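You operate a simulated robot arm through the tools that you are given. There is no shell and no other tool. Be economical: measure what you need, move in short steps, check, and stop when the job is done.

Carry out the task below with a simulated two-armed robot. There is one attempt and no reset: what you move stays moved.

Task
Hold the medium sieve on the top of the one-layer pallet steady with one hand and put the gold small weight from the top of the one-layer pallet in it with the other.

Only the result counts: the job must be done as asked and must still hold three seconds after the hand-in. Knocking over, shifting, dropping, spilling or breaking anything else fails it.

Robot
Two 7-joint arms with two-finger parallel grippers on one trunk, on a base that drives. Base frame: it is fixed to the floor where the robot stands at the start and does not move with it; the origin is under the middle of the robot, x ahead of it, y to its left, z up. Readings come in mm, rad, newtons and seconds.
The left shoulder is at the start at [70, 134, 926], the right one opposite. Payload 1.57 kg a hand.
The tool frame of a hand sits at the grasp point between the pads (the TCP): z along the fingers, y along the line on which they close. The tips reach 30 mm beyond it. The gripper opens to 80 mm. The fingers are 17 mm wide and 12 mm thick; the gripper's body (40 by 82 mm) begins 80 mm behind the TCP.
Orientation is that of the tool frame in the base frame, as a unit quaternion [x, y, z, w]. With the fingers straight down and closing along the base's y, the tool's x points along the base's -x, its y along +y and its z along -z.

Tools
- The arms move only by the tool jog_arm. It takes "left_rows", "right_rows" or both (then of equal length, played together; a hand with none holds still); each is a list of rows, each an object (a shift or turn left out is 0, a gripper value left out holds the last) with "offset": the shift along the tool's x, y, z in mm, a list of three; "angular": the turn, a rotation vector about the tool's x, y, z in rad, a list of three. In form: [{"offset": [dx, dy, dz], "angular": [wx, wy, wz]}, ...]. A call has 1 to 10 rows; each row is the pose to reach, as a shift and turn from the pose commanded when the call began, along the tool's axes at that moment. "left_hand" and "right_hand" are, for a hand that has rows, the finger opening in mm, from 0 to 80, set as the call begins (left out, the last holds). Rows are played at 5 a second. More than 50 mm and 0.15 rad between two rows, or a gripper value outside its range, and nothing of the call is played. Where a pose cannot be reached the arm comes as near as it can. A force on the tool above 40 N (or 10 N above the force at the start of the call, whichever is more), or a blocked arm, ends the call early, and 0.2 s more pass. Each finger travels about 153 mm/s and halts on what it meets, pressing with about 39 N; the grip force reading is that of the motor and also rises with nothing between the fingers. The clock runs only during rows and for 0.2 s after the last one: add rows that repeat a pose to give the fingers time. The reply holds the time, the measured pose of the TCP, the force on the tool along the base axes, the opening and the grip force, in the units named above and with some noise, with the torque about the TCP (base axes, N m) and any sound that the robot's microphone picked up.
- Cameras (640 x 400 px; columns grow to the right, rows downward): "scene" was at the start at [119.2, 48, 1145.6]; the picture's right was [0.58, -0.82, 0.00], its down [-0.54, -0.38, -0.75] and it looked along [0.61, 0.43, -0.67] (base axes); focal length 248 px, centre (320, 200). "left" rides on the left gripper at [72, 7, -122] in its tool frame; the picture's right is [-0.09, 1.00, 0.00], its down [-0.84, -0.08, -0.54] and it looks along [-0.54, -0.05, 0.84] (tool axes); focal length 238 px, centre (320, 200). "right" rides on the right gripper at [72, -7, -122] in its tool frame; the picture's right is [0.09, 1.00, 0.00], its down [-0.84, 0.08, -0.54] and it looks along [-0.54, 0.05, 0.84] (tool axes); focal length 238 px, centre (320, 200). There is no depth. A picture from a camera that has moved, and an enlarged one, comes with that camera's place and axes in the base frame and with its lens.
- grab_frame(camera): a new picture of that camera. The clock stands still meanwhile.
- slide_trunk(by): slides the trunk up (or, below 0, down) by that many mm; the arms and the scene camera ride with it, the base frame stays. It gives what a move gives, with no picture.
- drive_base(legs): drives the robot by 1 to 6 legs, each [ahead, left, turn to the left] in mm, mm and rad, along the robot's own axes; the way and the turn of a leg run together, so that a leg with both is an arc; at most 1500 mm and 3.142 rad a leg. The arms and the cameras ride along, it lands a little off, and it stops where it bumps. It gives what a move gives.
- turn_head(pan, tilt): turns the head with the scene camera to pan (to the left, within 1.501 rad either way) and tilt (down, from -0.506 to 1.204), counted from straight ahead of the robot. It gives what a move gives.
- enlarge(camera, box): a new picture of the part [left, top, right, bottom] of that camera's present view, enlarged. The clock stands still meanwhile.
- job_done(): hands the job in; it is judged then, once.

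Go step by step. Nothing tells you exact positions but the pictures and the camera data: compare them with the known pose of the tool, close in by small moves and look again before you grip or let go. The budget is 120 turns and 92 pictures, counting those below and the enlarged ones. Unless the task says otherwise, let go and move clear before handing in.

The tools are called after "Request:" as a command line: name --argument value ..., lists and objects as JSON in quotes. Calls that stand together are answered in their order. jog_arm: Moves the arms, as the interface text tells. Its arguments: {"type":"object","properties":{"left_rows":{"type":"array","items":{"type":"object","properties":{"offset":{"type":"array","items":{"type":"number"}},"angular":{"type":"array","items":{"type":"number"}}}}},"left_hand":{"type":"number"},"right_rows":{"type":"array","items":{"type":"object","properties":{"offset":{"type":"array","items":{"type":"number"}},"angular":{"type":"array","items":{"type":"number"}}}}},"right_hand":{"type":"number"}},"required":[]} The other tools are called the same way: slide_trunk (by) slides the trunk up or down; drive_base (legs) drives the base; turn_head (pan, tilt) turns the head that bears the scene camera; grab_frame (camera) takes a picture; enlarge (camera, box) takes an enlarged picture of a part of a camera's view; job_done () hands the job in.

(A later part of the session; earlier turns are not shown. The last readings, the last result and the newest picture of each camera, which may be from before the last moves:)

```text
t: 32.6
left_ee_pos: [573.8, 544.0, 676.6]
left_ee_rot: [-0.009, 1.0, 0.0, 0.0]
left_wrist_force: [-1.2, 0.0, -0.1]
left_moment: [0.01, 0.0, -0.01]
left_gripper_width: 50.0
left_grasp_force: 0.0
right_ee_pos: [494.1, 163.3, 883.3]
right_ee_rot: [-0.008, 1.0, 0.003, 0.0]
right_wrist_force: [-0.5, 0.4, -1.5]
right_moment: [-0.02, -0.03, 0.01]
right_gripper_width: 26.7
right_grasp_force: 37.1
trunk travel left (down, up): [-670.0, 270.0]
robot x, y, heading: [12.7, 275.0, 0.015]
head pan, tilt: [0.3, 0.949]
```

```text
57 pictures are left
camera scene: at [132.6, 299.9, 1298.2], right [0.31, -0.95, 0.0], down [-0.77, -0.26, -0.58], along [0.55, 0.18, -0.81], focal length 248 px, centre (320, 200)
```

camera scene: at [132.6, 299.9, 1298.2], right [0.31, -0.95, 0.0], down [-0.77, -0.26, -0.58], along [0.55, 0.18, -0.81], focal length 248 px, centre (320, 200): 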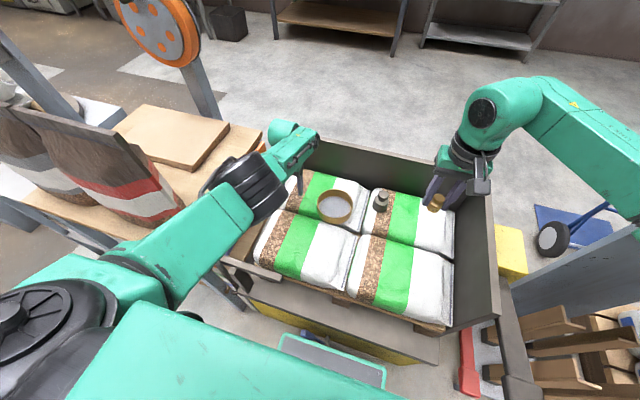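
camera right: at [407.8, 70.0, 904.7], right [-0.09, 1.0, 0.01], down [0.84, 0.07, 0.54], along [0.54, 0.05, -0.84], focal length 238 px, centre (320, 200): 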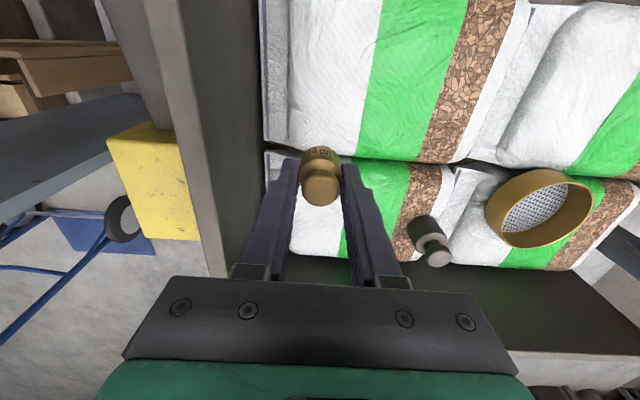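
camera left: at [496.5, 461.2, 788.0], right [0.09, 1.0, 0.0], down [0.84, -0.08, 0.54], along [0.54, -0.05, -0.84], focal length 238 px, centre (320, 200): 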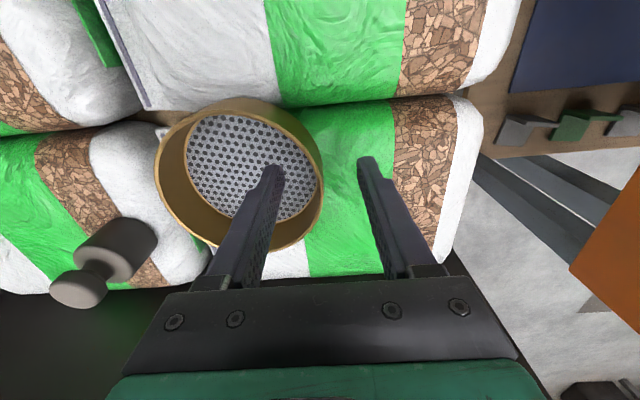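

The left hand barely rose (it was stuck at full stretch), and the base touched something in front. The sieve and dark weight still compute to their previous places. I'll pull the left hand back and up, then back the base off slightly.

Request:
jog_arm --left_rows '[{"offset": [0, 0, -15]}, {"offset": [15, 0, -40]}, {"offset": [40, 0, -70]}, {"offset": [60, 0, -100]}, {"offset": [60, 0, -130]}, {"offset": [60, 0, -130]}]'

Request:
grab_frame --camera "left"

```text
t: 34.0
left_ee_pos: [577.8, 544.0, 687.6]
left_ee_rot: [-0.009, 1.0, 0.0, 0.003]
left_wrist_force: [0.4, 0.3, 0.5]
left_moment: [-0.02, 0.0, 0.02]
left_gripper_width: 50.0
left_grasp_force: 0.1
left hand out of reach, approached as far as the arm can: row 1, 2, 3, 4, 5, 6
right_ee_pos: [495.8, 163.2, 883.5]
right_ee_rot: [-0.008, 1.0, 0.003, 0.001]
right_wrist_force: [-0.5, -0.1, -0.3]
right_moment: [-0.02, 0.0, 0.02]
right_gripper_width: 26.7
right_grasp_force: 37.6
trunk travel left (down, up): [-670.0, 270.0]
robot x, y, heading: [12.1, 276.7, 0.018]
head pan, tilt: [0.3, 0.949]
```

```text
56 pictures are left
camera left: at [504.5, 549.2, 809.6], right [0.07, 1.0, 0.0], down [0.83, -0.06, 0.55], along [0.55, -0.04, -0.84], focal length 238 px, centre (320, 200)
```

left: 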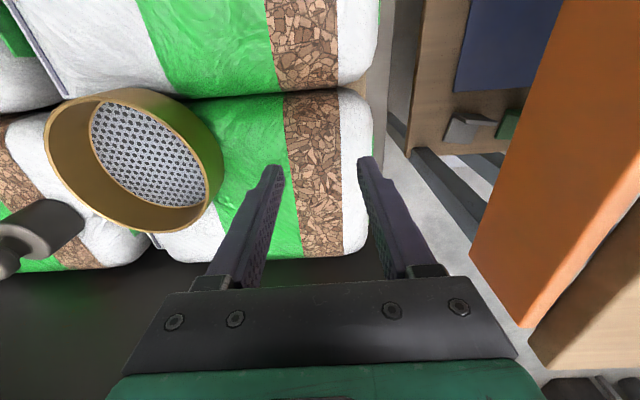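

The arm is stuck near its straight-elbow singularity. I'll tilt the tool so the wrist comes back toward the robot, which should let the elbow bend.

Request:
jog_arm --left_rows '[{"offset": [0, 0, -5], "angular": [0, -0.1, 0]}, {"offset": [5, 0, -15], "angular": [0, -0.2, 0]}, {"offset": [15, 0, -35], "angular": [0, -0.3, 0]}, {"offset": [30, 0, -60], "angular": [0, -0.3, 0]}, {"offset": [45, 0, -90], "angular": [0, -0.2, 0]}, {"offset": [60, 0, -120], "angular": [0, -0.1, 0]}, {"offset": [70, 0, -140], "angular": [0, 0, 0]}, {"offset": [70, 0, -140], "angular": [0, 0, 0]}]'

```text
t: 35.8
left_ee_pos: [608.3, 471.5, 721.7]
left_ee_rot: [0.007, 0.999, -0.014, 0.034]
left_wrist_force: [-0.6, -0.4, 0.5]
left_moment: [-0.02, 0.01, 0.04]
left_gripper_width: 49.9
left_grasp_force: 0.1
left hand out of reach, approached as far as the arm can: row 1, 2, 3, 4, 5, 6, 7, 8
right_ee_pos: [495.5, 162.9, 883.6]
right_ee_rot: [-0.008, 1.0, 0.003, 0.0]
right_wrist_force: [-0.2, -0.5, -0.6]
right_moment: [-0.02, 0.02, 0.01]
right_gripper_width: 26.5
right_grasp_force: 37.4
trunk travel left (down, up): [-670.0, 270.0]
robot x, y, heading: [13.2, 279.2, 0.02]
head pan, tilt: [0.3, 0.949]
```

The hand went sideways instead of back, so something else limits it. I'll look before moving again.

Request:
grab_frame --camera "scene"

Request:
grab_frame --camera "left"

```text
55 pictures are left
camera scene: at [132.9, 299.9, 1298.2], right [0.31, -0.95, 0.0], down [-0.77, -0.26, -0.58], along [0.55, 0.18, -0.81], focal length 248 px, centre (320, 200)
```

scene: 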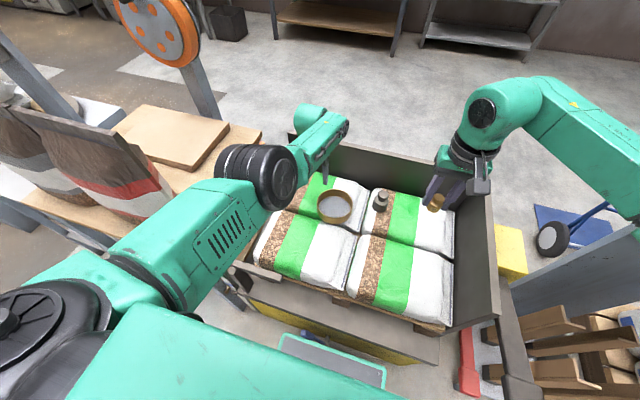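

```text
54 pictures are left
camera left: at [527.1, 481.9, 839.4], right [0.1, 0.99, -0.02], down [0.8, -0.07, 0.6], along [0.59, -0.08, -0.8], focal length 238 px, centre (320, 200)
```

left: 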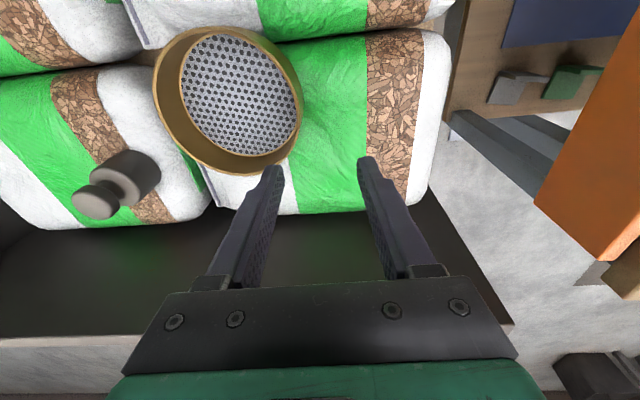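

The elbow has rolled to the inner side; the sieve is still untouched. I'll try a plain retract and rise from here.

Request:
jog_arm --left_rows '[{"offset": [10, 0, -20]}, {"offset": [25, 0, -40]}, {"offset": [45, 0, -60], "angular": [0, 0.03, 0]}, {"offset": [70, 0, -80], "angular": [-0.02, 0.06, 0]}, {"offset": [90, 0, -90], "angular": [-0.02, 0.06, 0]}, {"offset": [90, 0, -90], "angular": [-0.02, 0.06, 0]}]'

```text
t: 37.2
left_ee_pos: [518.3, 495.2, 818.2]
left_ee_rot: [-0.01, 1.0, 0.009, 0.013]
left_wrist_force: [0.4, -0.2, -0.6]
left_moment: [0.01, 0.0, -0.01]
left_gripper_width: 50.0
left_grasp_force: 0.0
left hand out of reach, approached as far as the arm can: row 1, 2
right_ee_pos: [494.3, 160.3, 884.2]
right_ee_rot: [-0.007, 1.0, 0.002, 0.001]
right_wrist_force: [-0.6, 0.0, -0.6]
right_moment: [-0.01, 0.0, -0.02]
right_gripper_width: 26.5
right_grasp_force: 37.7
trunk travel left (down, up): [-670.0, 270.0]
robot x, y, heading: [17.3, 277.9, 0.022]
head pan, tilt: [0.3, 0.949]
```

The arm is free now. I'll back the base off the contact and shift it another 90 mm left so both arms reach comfortably, then lower the trunk.

Request:
drive_base --legs '[[-12, 0, -0.02], [0, 90, 0]]'

Request:
grab_frame --camera "scene"

```text
t: 38.7
left_ee_pos: [509.2, 577.3, 815.1]
left_ee_rot: [0.001, 1.0, 0.014, 0.009]
left_wrist_force: [0.1, -0.1, -0.5]
left_moment: [0.0, 0.01, 0.0]
left_gripper_width: 49.9
left_grasp_force: 0.0
right_ee_pos: [481.4, 244.1, 882.1]
right_ee_rot: [0.002, 1.0, 0.003, 0.001]
right_wrist_force: [0.6, -1.2, -1.4]
right_moment: [0.01, -0.03, 0.03]
right_gripper_width: 26.4
right_grasp_force: 37.4
trunk travel left (down, up): [-670.0, 270.0]
robot x, y, heading: [1.5, 366.7, -0.006]
head pan, tilt: [0.3, 0.949]
```

```text
53 pictures are left
camera scene: at [121.4, 387.9, 1298.2], right [0.29, -0.96, 0.0], down [-0.78, -0.24, -0.58], along [0.56, 0.17, -0.81], focal length 248 px, centre (320, 200)
```

scene: 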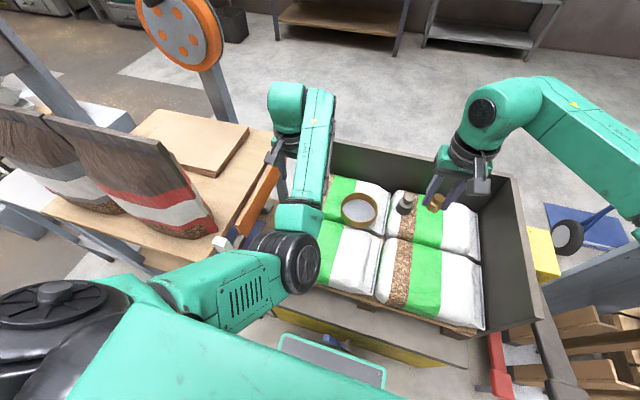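

Next I'll bring the left hand back above the sieve's left side, away from the table, before lowering the trunk.

Request:
jog_arm --left_rows '[{"offset": [-10, -35, 0], "angular": [0.014, 0.01, 0]}, {"offset": [-20, -70, 0], "angular": [0.028, 0.018, 0]}, {"offset": [-30, -105, 0], "angular": [0.028, 0.018, 0]}, {"offset": [-40, -122, 0], "angular": [0.028, 0.018, 0]}, {"offset": [-40, -122, 0], "angular": [0.028, 0.018, 0]}]'

Request:
slide_trunk --by -80

Request:
grab_frame --camera "scene"

Request:
grab_frame --camera "left"

```text
t: 39.9
left_ee_pos: [550.0, 465.6, 810.5]
left_ee_rot: [-0.007, 1.0, 0.006, 0.0]
left_wrist_force: [0.2, 0.0, 0.5]
left_moment: [0.02, 0.01, -0.01]
left_gripper_width: 50.1
left_grasp_force: 0.0
right_ee_pos: [480.5, 242.6, 884.2]
right_ee_rot: [0.003, 1.0, 0.003, 0.001]
right_wrist_force: [0.4, 0.5, -0.6]
right_moment: [0.02, 0.05, 0.01]
right_gripper_width: 26.4
right_grasp_force: 37.7
trunk travel left (down, up): [-670.0, 270.0]
robot x, y, heading: [4.8, 371.1, -0.002]
head pan, tilt: [0.3, 0.949]
```

```text
t: 41.0
left_ee_pos: [550.2, 464.0, 732.2]
left_ee_rot: [-0.006, 1.0, 0.004, 0.002]
left_wrist_force: [0.4, 0.0, -0.2]
left_moment: [-0.03, 0.0, 0.0]
left_gripper_width: 49.8
left_grasp_force: 0.1
right_ee_pos: [481.2, 244.1, 803.9]
right_ee_rot: [0.003, 1.0, 0.003, 0.0]
right_wrist_force: [0.7, -0.1, -1.2]
right_moment: [0.02, -0.01, -0.02]
right_gripper_width: 26.5
right_grasp_force: 37.2
trunk travel left (down, up): [-590.0, 350.0]
robot x, y, heading: [0.4, 368.9, -0.004]
head pan, tilt: [0.3, 0.949]
```

```text
52 pictures are left
camera scene: at [121.4, 388.0, 1218.2], right [0.29, -0.96, 0.0], down [-0.78, -0.24, -0.58], along [0.56, 0.17, -0.81], focal length 248 px, centre (320, 200)
```

scene: 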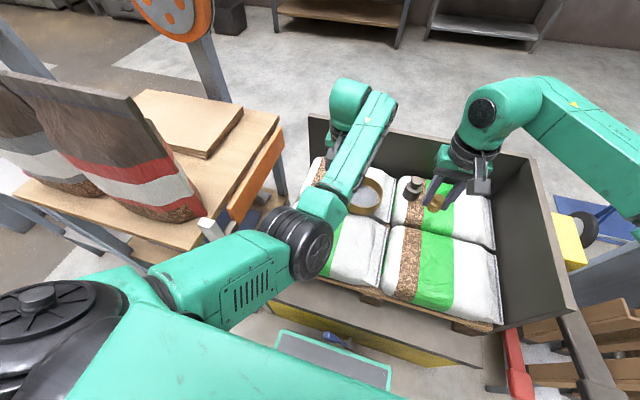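

```text
51 pictures are left
camera left: at [477.7, 468.9, 855.2], right [0.08, 1.0, 0.01], down [0.84, -0.07, 0.54], along [0.54, -0.04, -0.84], focal length 238 px, centre (320, 200)
```

left: 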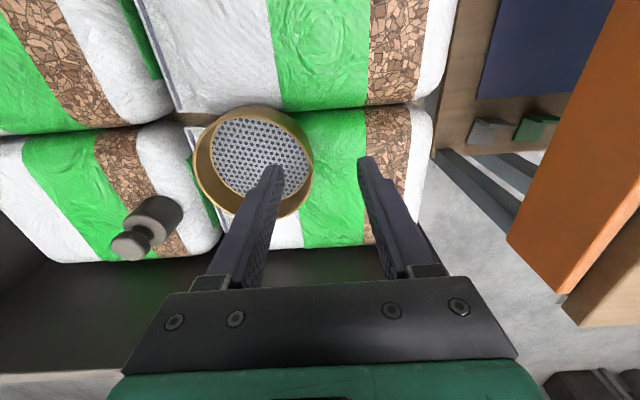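

The left wall is at y≈453. I'll move over it and lower the left hand to z≈664 with the fingers straddling the wall.

Request:
jog_arm --left_rows '[{"offset": [-14, -6, 0]}, {"offset": [-27, -11, 0]}, {"offset": [-27, -11, 30]}, {"offset": [-27, -11, 55]}, {"offset": [-27, -11, 68]}, {"offset": [-27, -11, 68]}]'

Request:
grab_frame --camera "left"

Request:
enlarge --camera "right" --box '[320, 80, 640, 280]'

```text
t: 42.4
left_ee_pos: [575.2, 443.4, 664.8]
left_ee_rot: [0.002, 1.0, -0.001, 0.0]
left_wrist_force: [-0.4, -0.3, -0.5]
left_moment: [-0.01, -0.01, 0.01]
left_gripper_width: 49.7
left_grasp_force: 0.1
right_ee_pos: [480.4, 243.2, 802.6]
right_ee_rot: [0.003, 1.0, 0.002, 0.0]
right_wrist_force: [0.6, 0.2, -1.4]
right_moment: [-0.03, -0.01, -0.01]
right_gripper_width: 26.7
right_grasp_force: 37.7
trunk travel left (down, up): [-590.0, 350.0]
robot x, y, heading: [0.8, 366.8, 0.0]
head pan, tilt: [0.3, 0.949]
```

```text
50 pictures are left
camera left: at [502.6, 450.5, 787.2], right [0.09, 1.0, 0.0], down [0.84, -0.08, 0.54], along [0.54, -0.05, -0.84], focal length 238 px, centre (320, 200)
```

left: 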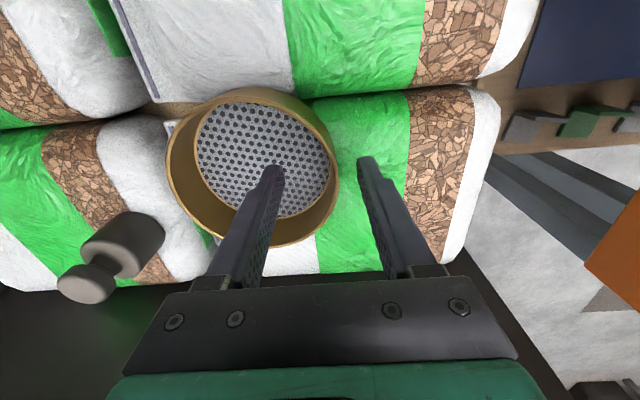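

```text
2.00 times, centred on (480, 180) of right
camera zoom: at [409.3, 236.0, 925.3], right [-0.09, 1.0, 0.0], down [0.84, 0.07, 0.54], along [0.54, 0.05, -0.84], focal length 477 px, centre (0, 240)
```

zoom: 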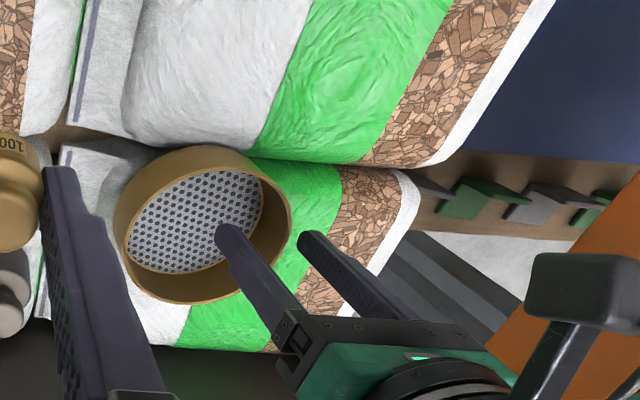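

The fingers straddle the wall but sit about 10 mm too far right. I'll centre on y≈454, lower 6 mm, then verify.

Request:
jog_arm --left_rows '[{"offset": [-1, 5, 3]}, {"offset": [-1, 11, 6]}, {"offset": [-1, 11, 6]}]'

Request:
enlarge --camera "left" --box '[140, 70, 420, 290]'

```text
t: 43.2
left_ee_pos: [576.1, 453.8, 658.8]
left_ee_rot: [0.001, 1.0, 0.0, 0.0]
left_wrist_force: [-0.5, 0.7, -0.1]
left_moment: [0.01, 0.03, 0.0]
left_gripper_width: 49.9
left_grasp_force: 0.0
right_ee_pos: [482.8, 242.9, 802.5]
right_ee_rot: [0.003, 1.0, 0.003, 0.0]
right_wrist_force: [-0.8, -0.3, -0.6]
right_moment: [0.02, -0.02, 0.02]
right_gripper_width: 26.5
right_grasp_force: 37.0
trunk travel left (down, up): [-590.0, 350.0]
robot x, y, heading: [2.9, 368.3, -0.003]
head pan, tilt: [0.3, 0.949]
```

```text
1.82 times, centred on (280, 180) of left
camera zoom: at [504.2, 461.5, 781.4], right [0.1, 1.0, 0.0], down [0.84, -0.08, 0.54], along [0.54, -0.05, -0.84], focal length 433 px, centre (393, 236)
```

zoom: 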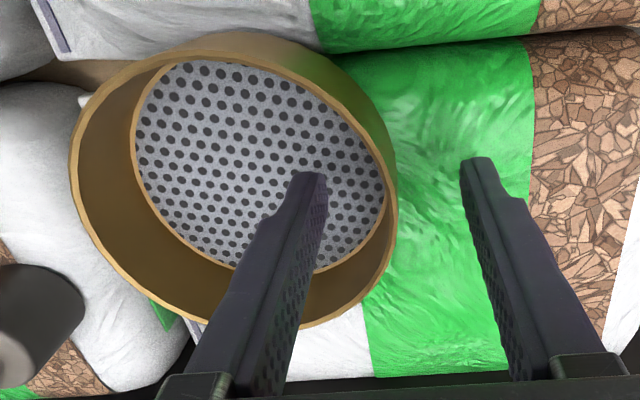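

The left fingers are centred on the wall. Before closing, I'll bring the right hand over the sieve, yawed 90° so the two gripper bodies stay apart, to confirm that it reaches.

Request:
jog_arm --right_rows '[{"offset": [0, 0, 0], "angular": [0, 0, -0.15]}, {"offset": [0, 0, 0], "angular": [0, 0, -0.3]}, {"offset": [-6, 5, 0], "angular": [0, 0, -0.45]}, {"offset": [-12, 10, 0], "angular": [0, 0, -0.6]}, {"offset": [-18, 15, 0], "angular": [0, 0, -0.75]}, {"offset": [-24, 20, 0], "angular": [0, 0, -0.9]}, {"offset": [-30, 25, 0], "angular": [0, 0, -1.05]}, {"offset": [-36, 30, 0], "angular": [0, 0, -1.2]}, {"offset": [-42, 35, 0], "angular": [0, 0, -1.35]}, {"offset": [-50, 40, 0], "angular": [0, 0, -1.5]}]'

Request:
grab_frame --camera "right"

Request:
grab_frame --camera "scene"

```text
t: 45.4
left_ee_pos: [574.7, 454.3, 660.2]
left_ee_rot: [0.001, 1.0, -0.001, 0.003]
left_wrist_force: [0.0, 0.2, 1.0]
left_moment: [-0.03, -0.02, -0.02]
left_gripper_width: 50.1
left_grasp_force: 0.1
right_ee_pos: [421.0, 316.5, 825.4]
right_ee_rot: [-0.521, 0.84, -0.128, 0.077]
right_wrist_force: [-0.9, -0.3, -1.5]
right_moment: [0.06, -0.07, 0.04]
right_gripper_width: 26.7
right_grasp_force: 37.3
right hand out of reach, approached as far as the arm can: row 4, 5, 6, 7, 8, 9, 10
trunk travel left (down, up): [-590.0, 350.0]
robot x, y, heading: [0.7, 365.7, -0.001]
head pan, tilt: [0.3, 0.949]
```

```text
47 pictures are left
camera right: at [362.9, 265.7, 944.3], right [-0.89, 0.34, -0.29], down [0.16, 0.85, 0.49], along [0.42, 0.39, -0.82], focal length 238 px, centre (320, 200)
```

right: 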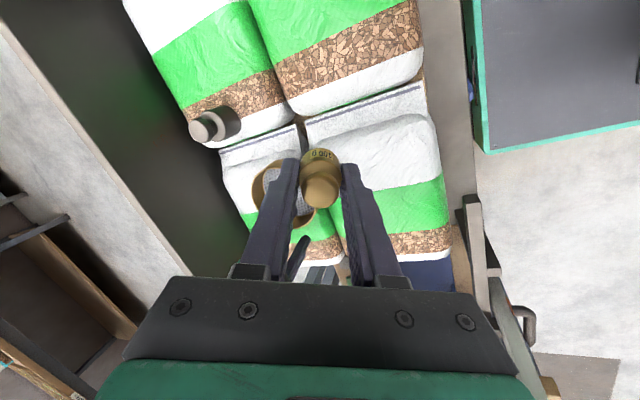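

```text
46 pictures are left
camera scene: at [117.7, 388.2, 1218.8], right [0.29, -0.96, 0.0], down [-0.78, -0.24, -0.58], along [0.56, 0.17, -0.81], focal length 248 px, centre (320, 200)
```

scene: 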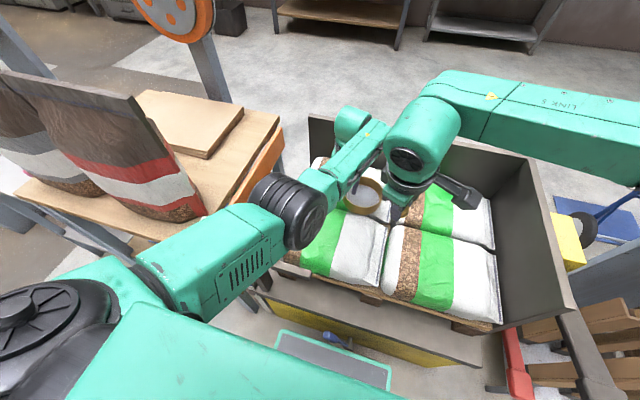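

The right wrist can't yaw that way. I'll restore its original orientation, and will instead lean the right hand outward by about 0.25 rad so the gripper bodies clear each other.

Request:
jog_arm --right_rows '[{"offset": [5, -9, 3], "angular": [-0.034, 0.02, 0.138]}, {"offset": [10, -18, 6], "angular": [-0.068, 0.041, 0.275]}, {"offset": [15, -27, 8], "angular": [-0.102, 0.061, 0.413]}, {"offset": [20, -36, 11], "angular": [-0.136, 0.082, 0.55]}, {"offset": [25, -45, 14], "angular": [-0.169, 0.102, 0.688]}, {"offset": [30, -54, 17], "angular": [-0.203, 0.122, 0.826]}, {"offset": [35, -63, 20], "angular": [-0.237, 0.143, 0.963]}, {"offset": [40, -73, 22], "angular": [-0.271, 0.163, 1.101]}, {"offset": [40, -73, 22], "angular": [-0.271, 0.163, 1.101]}]'

Request:
grab_frame --camera "scene"

```text
t: 47.4
left_ee_pos: [575.4, 455.2, 659.3]
left_ee_rot: [0.001, 1.0, 0.0, 0.0]
left_wrist_force: [0.4, -0.9, -0.7]
left_moment: [0.0, -0.01, -0.04]
left_gripper_width: 50.0
left_grasp_force: 0.0
right_ee_pos: [475.9, 245.9, 824.9]
right_ee_rot: [0.0, 1.0, 0.001, -0.001]
right_wrist_force: [0.3, -0.1, -1.7]
right_moment: [-0.01, 0.0, 0.01]
right_gripper_width: 26.5
right_grasp_force: 37.1
trunk travel left (down, up): [-590.0, 350.0]
robot x, y, heading: [3.7, 367.5, -0.005]
head pan, tilt: [0.3, 0.949]
```

```text
45 pictures are left
camera scene: at [121.6, 388.3, 1218.2], right [0.29, -0.96, 0.0], down [-0.78, -0.24, -0.58], along [0.56, 0.17, -0.81], focal length 248 px, centre (320, 200)
```

scene: 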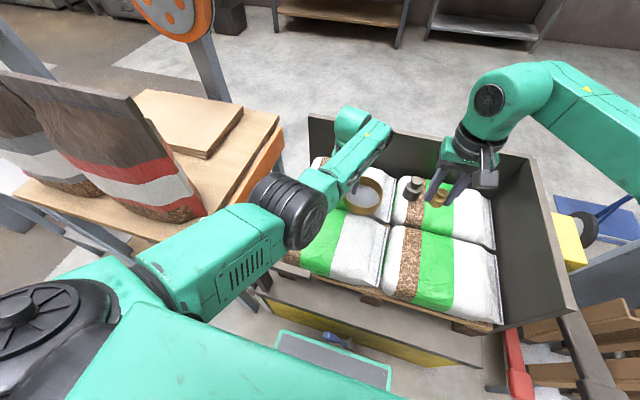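

Orientation is restored. Next I'll approach the right side of the sieve with an outward lean of 0.25 rad.

Request:
jog_arm --right_rows '[{"offset": [-20, 14, 0], "angular": [-0.07, 0, 0]}, {"offset": [-40, 27, 5], "angular": [-0.13, 0, 0]}, {"offset": [-60, 40, 10], "angular": [-0.19, 0, 0]}, {"offset": [-84, 54, 15], "angular": [-0.25, 0, 0]}, {"offset": [-98, 80, 15], "angular": [-0.25, 0, 0]}, {"offset": [-98, 100, 15], "angular": [-0.25, 0, 0]}, {"offset": [-98, 100, 15], "angular": [-0.25, 0, 0]}]'

Request:
grab_frame --camera "scene"

Request:
grab_frame --camera "right"

Request:
grab_frame --camera "left"

```text
t: 49.0
left_ee_pos: [577.6, 454.9, 658.9]
left_ee_rot: [0.002, 1.0, 0.0, -0.001]
left_wrist_force: [-0.9, 0.0, 0.1]
left_moment: [0.01, 0.0, -0.01]
left_gripper_width: 50.2
left_grasp_force: 0.2
right_ee_pos: [574.5, 344.8, 805.7]
right_ee_rot: [0.0, 0.992, 0.126, -0.001]
right_wrist_force: [0.6, 0.0, -0.6]
right_moment: [0.02, 0.02, 0.01]
right_gripper_width: 26.3
right_grasp_force: 37.3
trunk travel left (down, up): [-590.0, 350.0]
robot x, y, heading: [3.4, 369.6, -0.002]
head pan, tilt: [0.3, 0.949]
```

```text
44 pictures are left
camera scene: at [121.8, 387.8, 1218.1], right [0.29, -0.96, 0.0], down [-0.78, -0.24, -0.58], along [0.56, 0.17, -0.81], focal length 248 px, centre (320, 200)
```

scene: 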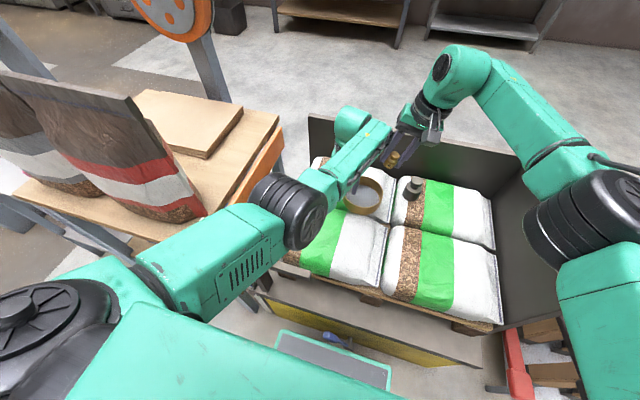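

```text
43 pictures are left
camera right: at [502.7, 308.4, 923.3], right [-0.09, 0.96, 0.25], down [0.84, -0.06, 0.54], along [0.54, 0.26, -0.8], focal length 238 px, centre (320, 200)
```

right: 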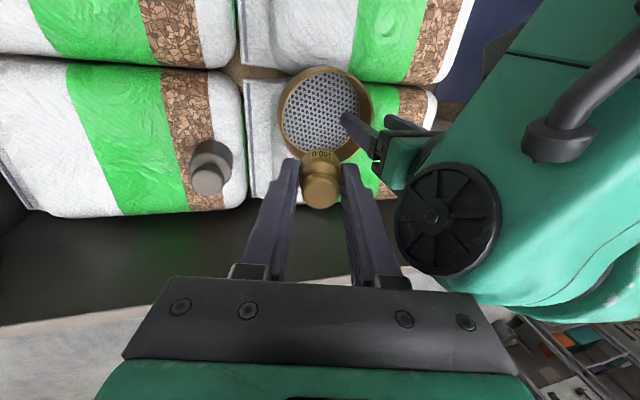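

```text
42 pictures are left
camera left: at [504.3, 461.3, 781.3], right [0.1, 1.0, 0.0], down [0.84, -0.08, 0.54], along [0.54, -0.05, -0.84], focal length 238 px, centre (320, 200)
```

left: 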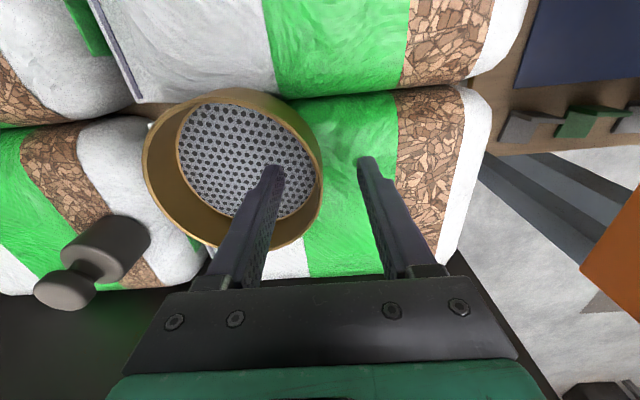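

The clearance is good: the left wrist face is at y≈408 and the leaned right hand stays right of about 395. I'll close the left gripper on the rim wall.

Request:
jog_arm --left_rows '[{"offset": [0, 0, 0]}, {"offset": [0, 0, 0]}, {"offset": [0, 0, 0]}, {"offset": [0, 0, 0]}]' --left_hand 0

Request:
grab_frame --camera "left"

Request:
grab_frame --camera "right"

```text
t: 50.0
left_ee_pos: [576.0, 455.2, 658.3]
left_ee_rot: [0.002, 1.0, -0.002, 0.0]
left_wrist_force: [-0.2, 0.1, 0.1]
left_moment: [-0.01, -0.08, 0.0]
left_gripper_width: 1.9
left_grasp_force: 23.7
right_ee_pos: [574.4, 346.3, 806.7]
right_ee_rot: [0.0, 0.992, 0.124, 0.0]
right_wrist_force: [0.7, 0.8, -0.7]
right_moment: [-0.03, 0.04, -0.01]
right_gripper_width: 26.5
right_grasp_force: 37.6
trunk travel left (down, up): [-590.0, 350.0]
robot x, y, heading: [0.0, 369.7, -0.001]
head pan, tilt: [0.3, 0.949]
```

```text
41 pictures are left
camera left: at [504.2, 461.4, 781.5], right [0.1, 1.0, 0.0], down [0.84, -0.08, 0.54], along [0.54, -0.05, -0.84], focal length 238 px, centre (320, 200)
```

left: 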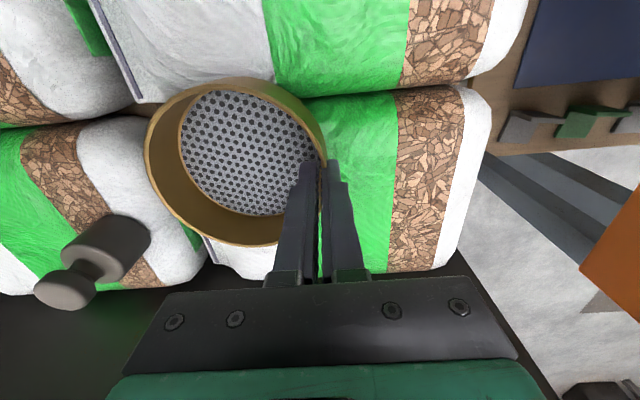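

```text
40 pictures are left
camera right: at [502.5, 308.2, 923.4], right [-0.09, 0.96, 0.25], down [0.84, -0.06, 0.54], along [0.54, 0.26, -0.8], focal length 238 px, centre (320, 200)
```

right: 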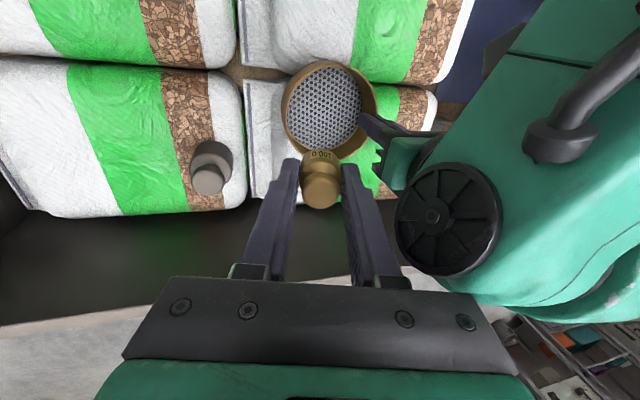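

The left hand holds the 2 mm wall; the sieve nudged a few mm and its centre is now ≈[570, 402]. I'll bring the weight over it with the right hand, staying above the rim.

Request:
jog_arm --right_rows '[{"offset": [4, 15, 10]}, {"offset": [4, 35, 15]}, {"offset": [4, 25, 50]}, {"offset": [4, 16, 80]}, {"offset": [4, 12.4, 97]}, {"offset": [4, 12.4, 97]}]'

Request:
grab_frame --camera "right"

Request:
grab_frame --camera "left"

Request:
enlarge --camera "scene" --box '[300, 80, 460, 230]'

```text
t: 50.5
left_ee_pos: [576.0, 460.5, 659.5]
left_ee_rot: [-0.003, 1.0, 0.0, 0.001]
left_wrist_force: [-2.8, 0.1, 6.8]
left_moment: [0.0, -0.09, -0.04]
left_gripper_width: 2.0
left_grasp_force: 23.4
right_ee_pos: [572.0, 360.9, 802.8]
right_ee_rot: [0.005, 0.993, 0.122, 0.001]
right_wrist_force: [-0.6, -2.3, 3.2]
right_moment: [0.33, -0.1, 0.07]
right_gripper_width: 26.5
right_grasp_force: 38.0
trunk travel left (down, up): [-590.0, 350.0]
robot x, y, heading: [1.0, 364.4, -0.002]
head pan, tilt: [0.3, 0.949]
stopped in row 2 (right hand): the force on the tool passed its limit (the readings are from after the stop); the commanded pose is now the measured one
```

```text
39 pictures are left
camera right: at [499.2, 325.9, 919.8], right [-0.08, 0.97, 0.24], down [0.84, -0.07, 0.54], along [0.54, 0.25, -0.8], focal length 238 px, centre (320, 200)
```

right: 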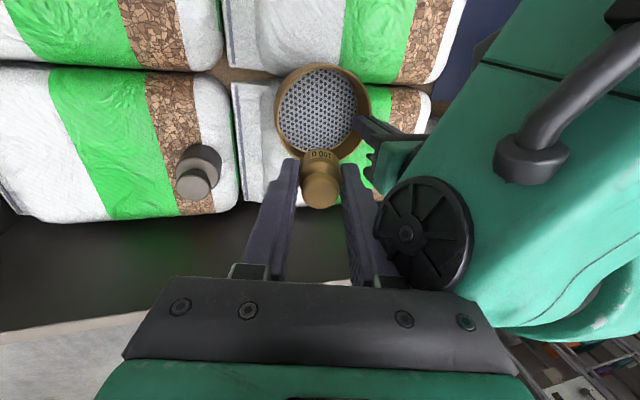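

```text
38 pictures are left
camera left: at [503.8, 466.3, 781.5], right [0.09, 1.0, 0.0], down [0.84, -0.07, 0.54], along [0.54, -0.05, -0.84], focal length 238 px, centre (320, 200)
```

left: 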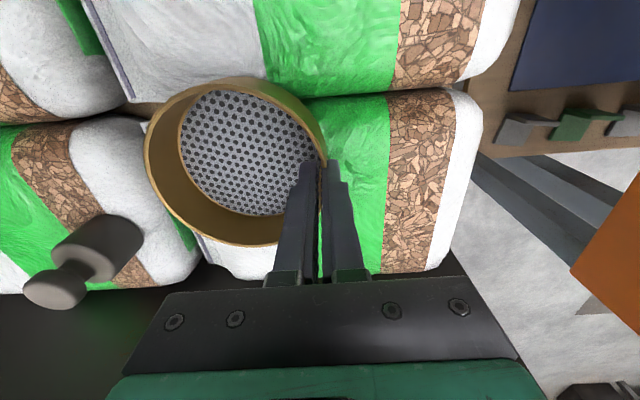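

```text
2.67 times, centred on (380, 155) of scene
camera zoom: at [120.0, 388.1, 1218.5], right [0.29, -0.96, 0.0], down [-0.78, -0.24, -0.58], along [0.56, 0.17, -0.81], focal length 663 px, centre (160, 320)
```

zoom: 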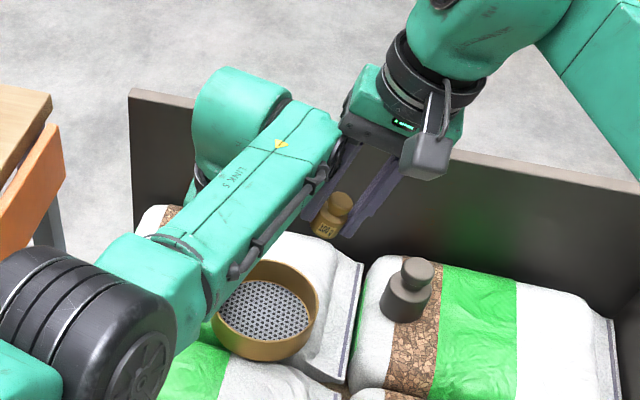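

I moved sideways too high and brushed the left wrist; the left hand and sieve shifted about 5 mm together, nothing else. I'll back the right hand off, lean it a bit more, and descend on the outside before coming in low.

Request:
jog_arm --right_rows '[{"offset": [0, -15, -4]}, {"offset": [0, -29, -7.4], "angular": [-0.03, 0, 0]}, {"offset": [0, -38, 25], "angular": [-0.07, 0, 0]}, {"offset": [0, -46, 58], "angular": [-0.075, 0, 0]}, {"offset": [0, -54, 90], "angular": [-0.075, 0, 0]}, {"offset": [0, -54, 90], "angular": [-0.075, 0, 0]}]'

Request:
grab_frame --camera "right"

Request:
grab_frame --camera "left"

Request:
enlarge --camera "scene" --box '[300, 80, 460, 230]'

```text
t: 51.9
left_ee_pos: [575.7, 460.6, 659.5]
left_ee_rot: [-0.003, 1.0, 0.0, 0.0]
left_wrist_force: [0.9, 1.1, 9.2]
left_moment: [0.01, 0.1, 0.0]
left_gripper_width: 2.4
left_grasp_force: 23.8
right_ee_pos: [571.1, 329.8, 700.1]
right_ee_rot: [0.005, 0.987, 0.16, 0.002]
right_wrist_force: [0.1, -0.1, -1.0]
right_moment: [0.0, 0.0, 0.03]
right_gripper_width: 26.5
right_grasp_force: 37.1
trunk travel left (down, up): [-590.0, 350.0]
robot x, y, heading: [3.9, 365.9, -0.005]
head pan, tilt: [0.3, 0.949]
```

```text
36 pictures are left
camera right: at [498.9, 285.4, 815.5], right [-0.08, 0.95, 0.31], down [0.84, -0.11, 0.54], along [0.54, 0.31, -0.78], focal length 238 px, centre (320, 200)
```

right: 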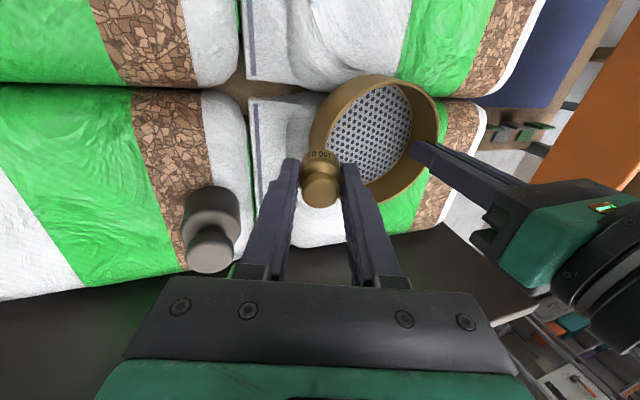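

```text
35 pictures are left
camera left: at [504.2, 466.0, 781.3], right [0.09, 1.0, 0.0], down [0.84, -0.07, 0.54], along [0.54, -0.05, -0.84], focal length 238 px, centre (320, 200)
```

left: 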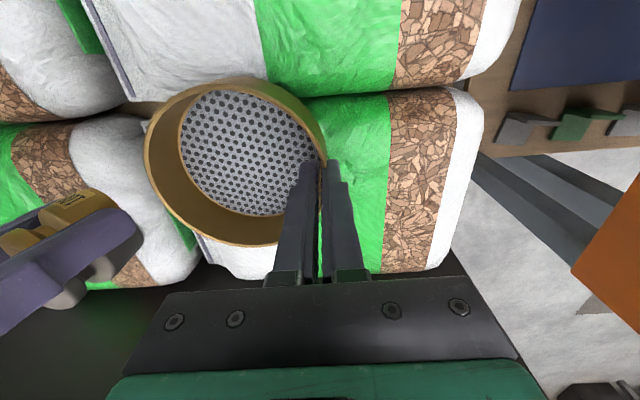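

```text
2.67 times, centred on (380, 155) of scene
camera zoom: at [120.3, 387.9, 1218.4], right [0.29, -0.96, 0.0], down [-0.78, -0.24, -0.58], along [0.56, 0.17, -0.81], focal length 663 px, centre (160, 320)
```

zoom: 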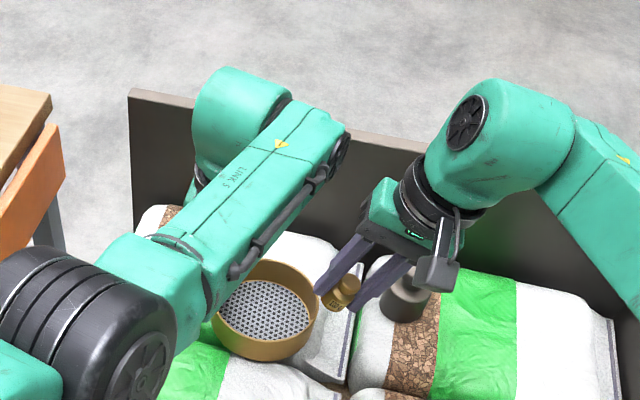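

The right hand is clear, with the weight just outside and above the rim. I'll slide it in over the rim.

Request:
jog_arm --right_rows '[{"offset": [0, 17, 5.7]}, {"offset": [0, 34, 11.5]}, {"offset": [0, 54, 18]}, {"offset": [0, 54, 18]}]'

Request:
grab_frame --camera "right"

Request:
grab_frame --camera "left"

Request:
enlarge --camera "scene" --box '[300, 80, 460, 230]'

```text
t: 52.9
left_ee_pos: [575.7, 459.8, 658.6]
left_ee_rot: [-0.004, 1.0, 0.0, 0.0]
left_wrist_force: [2.7, 1.4, 10.1]
left_moment: [0.0, -0.2, 0.0]
left_gripper_width: 1.9
left_grasp_force: 23.4
right_ee_pos: [573.1, 386.3, 703.8]
right_ee_rot: [0.006, 0.987, 0.16, 0.001]
right_wrist_force: [0.6, 0.2, -1.7]
right_moment: [-0.02, 0.02, 0.02]
right_gripper_width: 26.4
right_grasp_force: 37.7
trunk travel left (down, up): [-590.0, 350.0]
robot x, y, heading: [0.4, 368.7, -0.002]
head pan, tilt: [0.3, 0.949]
```

```text
33 pictures are left
camera right: at [499.7, 342.8, 816.5], right [-0.08, 0.95, 0.31], down [0.84, -0.11, 0.54], along [0.54, 0.31, -0.78], focal length 238 px, centre (320, 200)
```

right: 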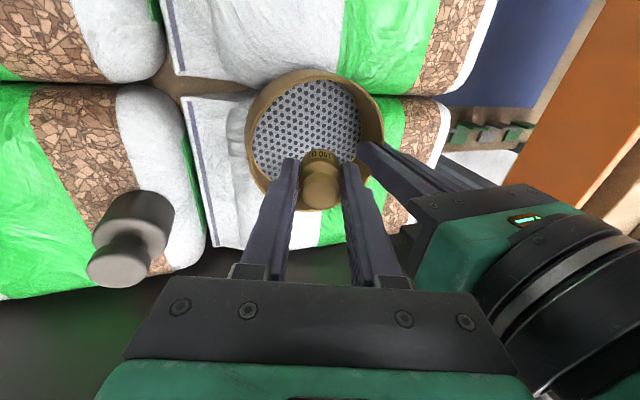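

```text
32 pictures are left
camera left: at [504.1, 465.8, 781.3], right [0.09, 1.0, 0.0], down [0.84, -0.07, 0.54], along [0.54, -0.05, -0.84], focal length 238 px, centre (320, 200)
```

left: 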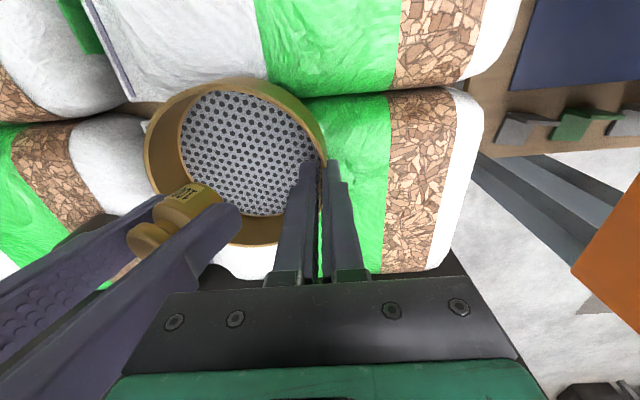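

```text
2.67 times, centred on (380, 155) of scene
camera zoom: at [120.2, 387.5, 1218.4], right [0.29, -0.96, 0.0], down [-0.78, -0.24, -0.58], along [0.56, 0.17, -0.81], focal length 663 px, centre (160, 320)
```

zoom: 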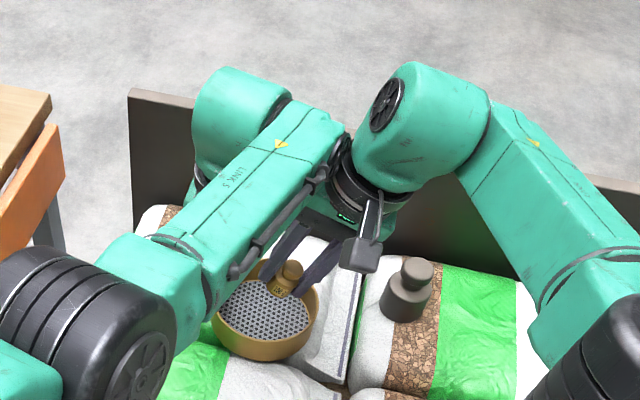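

The weight is over the sieve's interior. I'll lower it 40 mm straight down and watch the forces.

Request:
jog_arm --right_rows '[{"offset": [4, -4.5, 13]}, {"offset": [4, -8.5, 26]}, {"offset": [4, -12.6, 38]}, {"offset": [4, -12.6, 38]}]'

Request:
grab_frame --camera "right"

Request:
enlarge --camera "left" --box '[100, 60, 360, 260]'

Request:
enlarge --camera "scene" --box '[330, 130, 430, 230]'

```text
t: 53.9
left_ee_pos: [575.9, 459.3, 658.6]
left_ee_rot: [-0.004, 1.0, 0.0, 0.0]
left_wrist_force: [3.8, -1.0, 11.0]
left_moment: [-0.01, -0.14, 0.01]
left_gripper_width: 2.1
left_grasp_force: 23.6
right_ee_pos: [562.0, 384.7, 662.0]
right_ee_rot: [0.005, 0.987, 0.16, 0.001]
right_wrist_force: [0.3, 0.0, -1.6]
right_moment: [-0.03, -0.05, 0.02]
right_gripper_width: 26.5
right_grasp_force: 37.3
right hand out of reach, approached as far as the arm can: row 3, 4
trunk travel left (down, up): [-590.0, 350.0]
robot x, y, heading: [3.7, 365.4, 0.001]
head pan, tilt: [0.3, 0.949]
```

```text
30 pictures are left
camera right: at [490.0, 341.4, 776.5], right [-0.08, 0.95, 0.31], down [0.84, -0.1, 0.54], along [0.54, 0.31, -0.78], focal length 238 px, centre (320, 200)
```

right: 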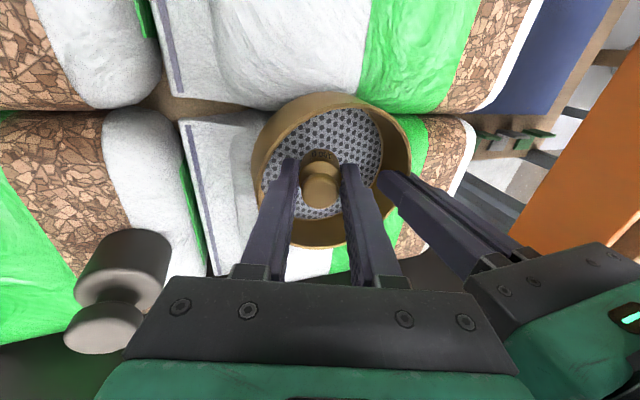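

```text
2.00 times, centred on (230, 160) of left
camera zoom: at [504.0, 465.8, 781.3], right [0.09, 1.0, 0.0], down [0.84, -0.07, 0.54], along [0.54, -0.05, -0.84], focal length 477 px, centre (500, 280)
```

zoom: 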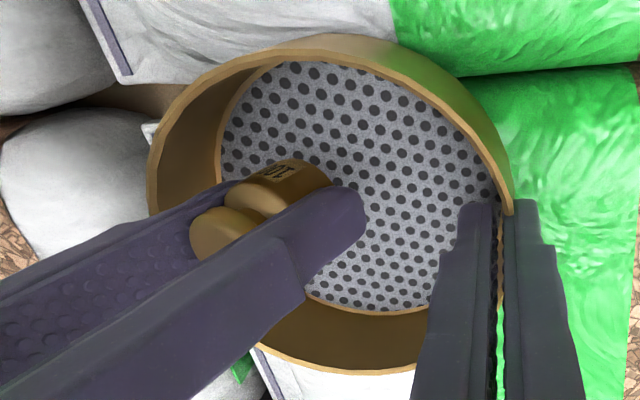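

```text
4.00 times, centred on (380, 180) of scene
camera zoom: at [120.2, 387.6, 1218.4], right [0.29, -0.96, 0.0], down [-0.78, -0.24, -0.58], along [0.56, 0.17, -0.81], focal length 994 px, centre (80, 280)
```

zoom: 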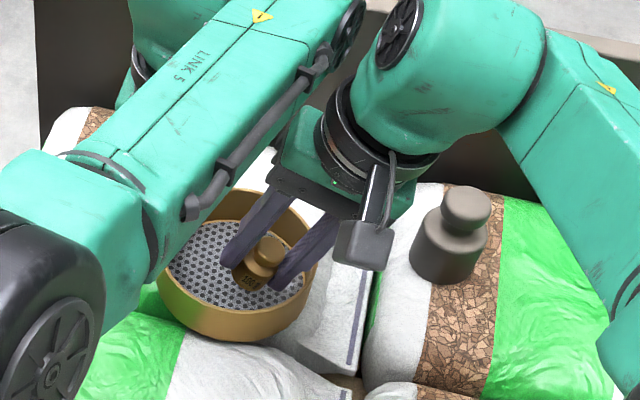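

The right arm is again near its reach limit with the weight inside the sieve, about 12 mm above the mesh. I'll pitch the tool slightly to pull the wrist back and lower the remaining distance.

Request:
jog_arm --right_rows '[{"offset": [0, 0, 0], "angular": [0, -0.06, 0]}, {"offset": [0, 0, 3], "angular": [0, -0.12, 0]}, {"offset": [0, -0.3, 6], "angular": [0, -0.12, 0]}, {"offset": [0, -0.5, 9], "angular": [0, -0.12, 0]}, {"offset": [0, -0.5, 9], "angular": [0, -0.12, 0]}]'

Request:
enlarge --camera "right" --box '[230, 80, 430, 260]'

Request:
enlarge --camera "left" --box '[100, 60, 360, 260]'

```text
t: 55.1
left_ee_pos: [574.7, 459.4, 659.0]
left_ee_rot: [-0.003, 1.0, 0.0, 0.0]
left_wrist_force: [2.9, 0.1, 10.8]
left_moment: [-0.03, -0.08, 0.01]
left_gripper_width: 2.2
left_grasp_force: 23.1
right_ee_pos: [561.4, 387.9, 654.0]
right_ee_rot: [0.014, 0.985, 0.158, 0.06]
right_wrist_force: [-0.2, -0.3, -0.5]
right_moment: [-0.04, -0.02, 0.0]
right_gripper_width: 26.3
right_grasp_force: 37.2
trunk travel left (down, up): [-590.0, 350.0]
robot x, y, heading: [1.0, 369.6, -0.001]
head pan, tilt: [0.3, 0.949]
```

```text
2.22 times, centred on (330, 170) of right
camera zoom: at [475.2, 347.3, 758.7], right [-0.08, 0.95, 0.3], down [0.76, -0.13, 0.63], along [0.64, 0.28, -0.72], focal length 530 px, centre (298, 267)
```

zoom: 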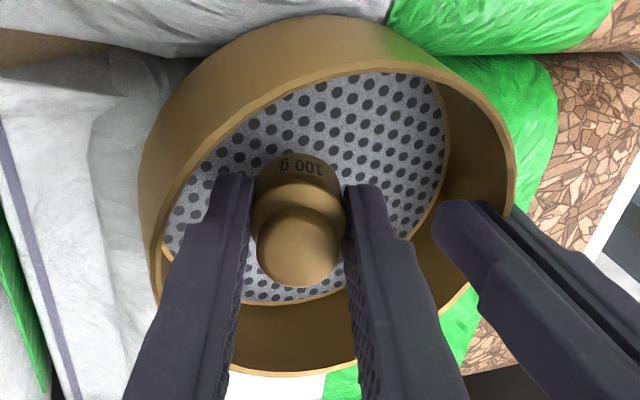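

```text
2.00 times, centred on (230, 160) of left
camera zoom: at [503.9, 465.9, 781.2], right [0.09, 1.0, 0.0], down [0.84, -0.07, 0.54], along [0.54, -0.05, -0.84], focal length 477 px, centre (500, 280)
```

zoom: 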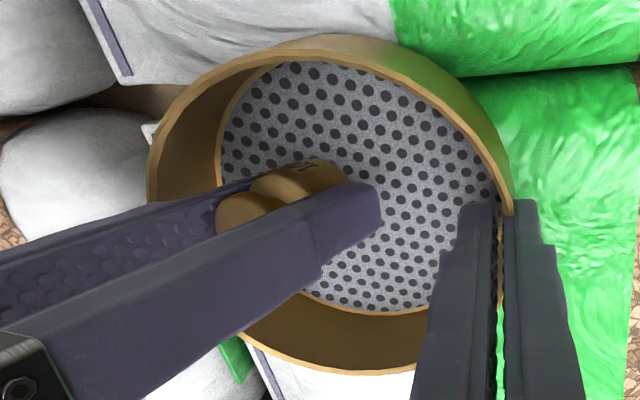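

The weight sits well inside with no contact yet. I'll lower it in small steps until it touches.

Request:
jog_arm --right_rows '[{"offset": [0, -0.9, 2.9]}, {"offset": [0, -0.9, 2.9]}]'

Request:
jog_arm --right_rows '[{"offset": [0, -0.6, 1.9]}, {"offset": [0, -0.6, 1.9]}]'

Request:
enlarge --camera "scene" --box '[340, 160, 420, 220]'

```text
t: 55.7
left_ee_pos: [576.6, 459.5, 658.1]
left_ee_rot: [-0.003, 1.0, 0.0, -0.001]
left_wrist_force: [1.6, -0.3, 10.1]
left_moment: [0.0, -0.06, 0.05]
left_gripper_width: 2.2
left_grasp_force: 23.7
right_ee_pos: [562.5, 388.4, 651.1]
right_ee_rot: [0.016, 0.986, 0.158, 0.06]
right_wrist_force: [-0.2, -0.5, -0.8]
right_moment: [0.01, 0.0, -0.01]
right_gripper_width: 26.5
right_grasp_force: 36.9
trunk travel left (down, up): [-590.0, 350.0]
robot x, y, heading: [3.5, 363.7, -0.001]
head pan, tilt: [0.3, 0.949]
```

```text
t: 56.3
left_ee_pos: [575.5, 460.5, 658.3]
left_ee_rot: [-0.004, 1.0, 0.0, 0.0]
left_wrist_force: [1.0, 0.8, 10.2]
left_moment: [-0.05, -0.03, 0.04]
left_gripper_width: 1.9
left_grasp_force: 24.1
right_ee_pos: [562.7, 388.7, 650.1]
right_ee_rot: [0.014, 0.985, 0.159, 0.06]
right_wrist_force: [0.4, 0.5, -1.1]
right_moment: [0.0, -0.01, 0.03]
right_gripper_width: 26.6
right_grasp_force: 37.4
trunk travel left (down, up): [-590.0, 350.0]
robot x, y, heading: [0.6, 365.7, 0.001]
head pan, tilt: [0.3, 0.949]
```

```text
6.67 times, centred on (380, 190) of scene
camera zoom: at [120.0, 387.8, 1218.4], right [0.29, -0.96, 0.0], down [-0.78, -0.24, -0.58], along [0.56, 0.17, -0.81], focal length 1656 px, centre (-80, 267)
```

zoom: 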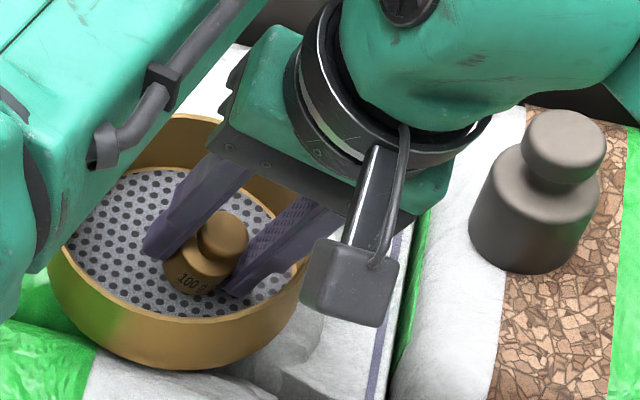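

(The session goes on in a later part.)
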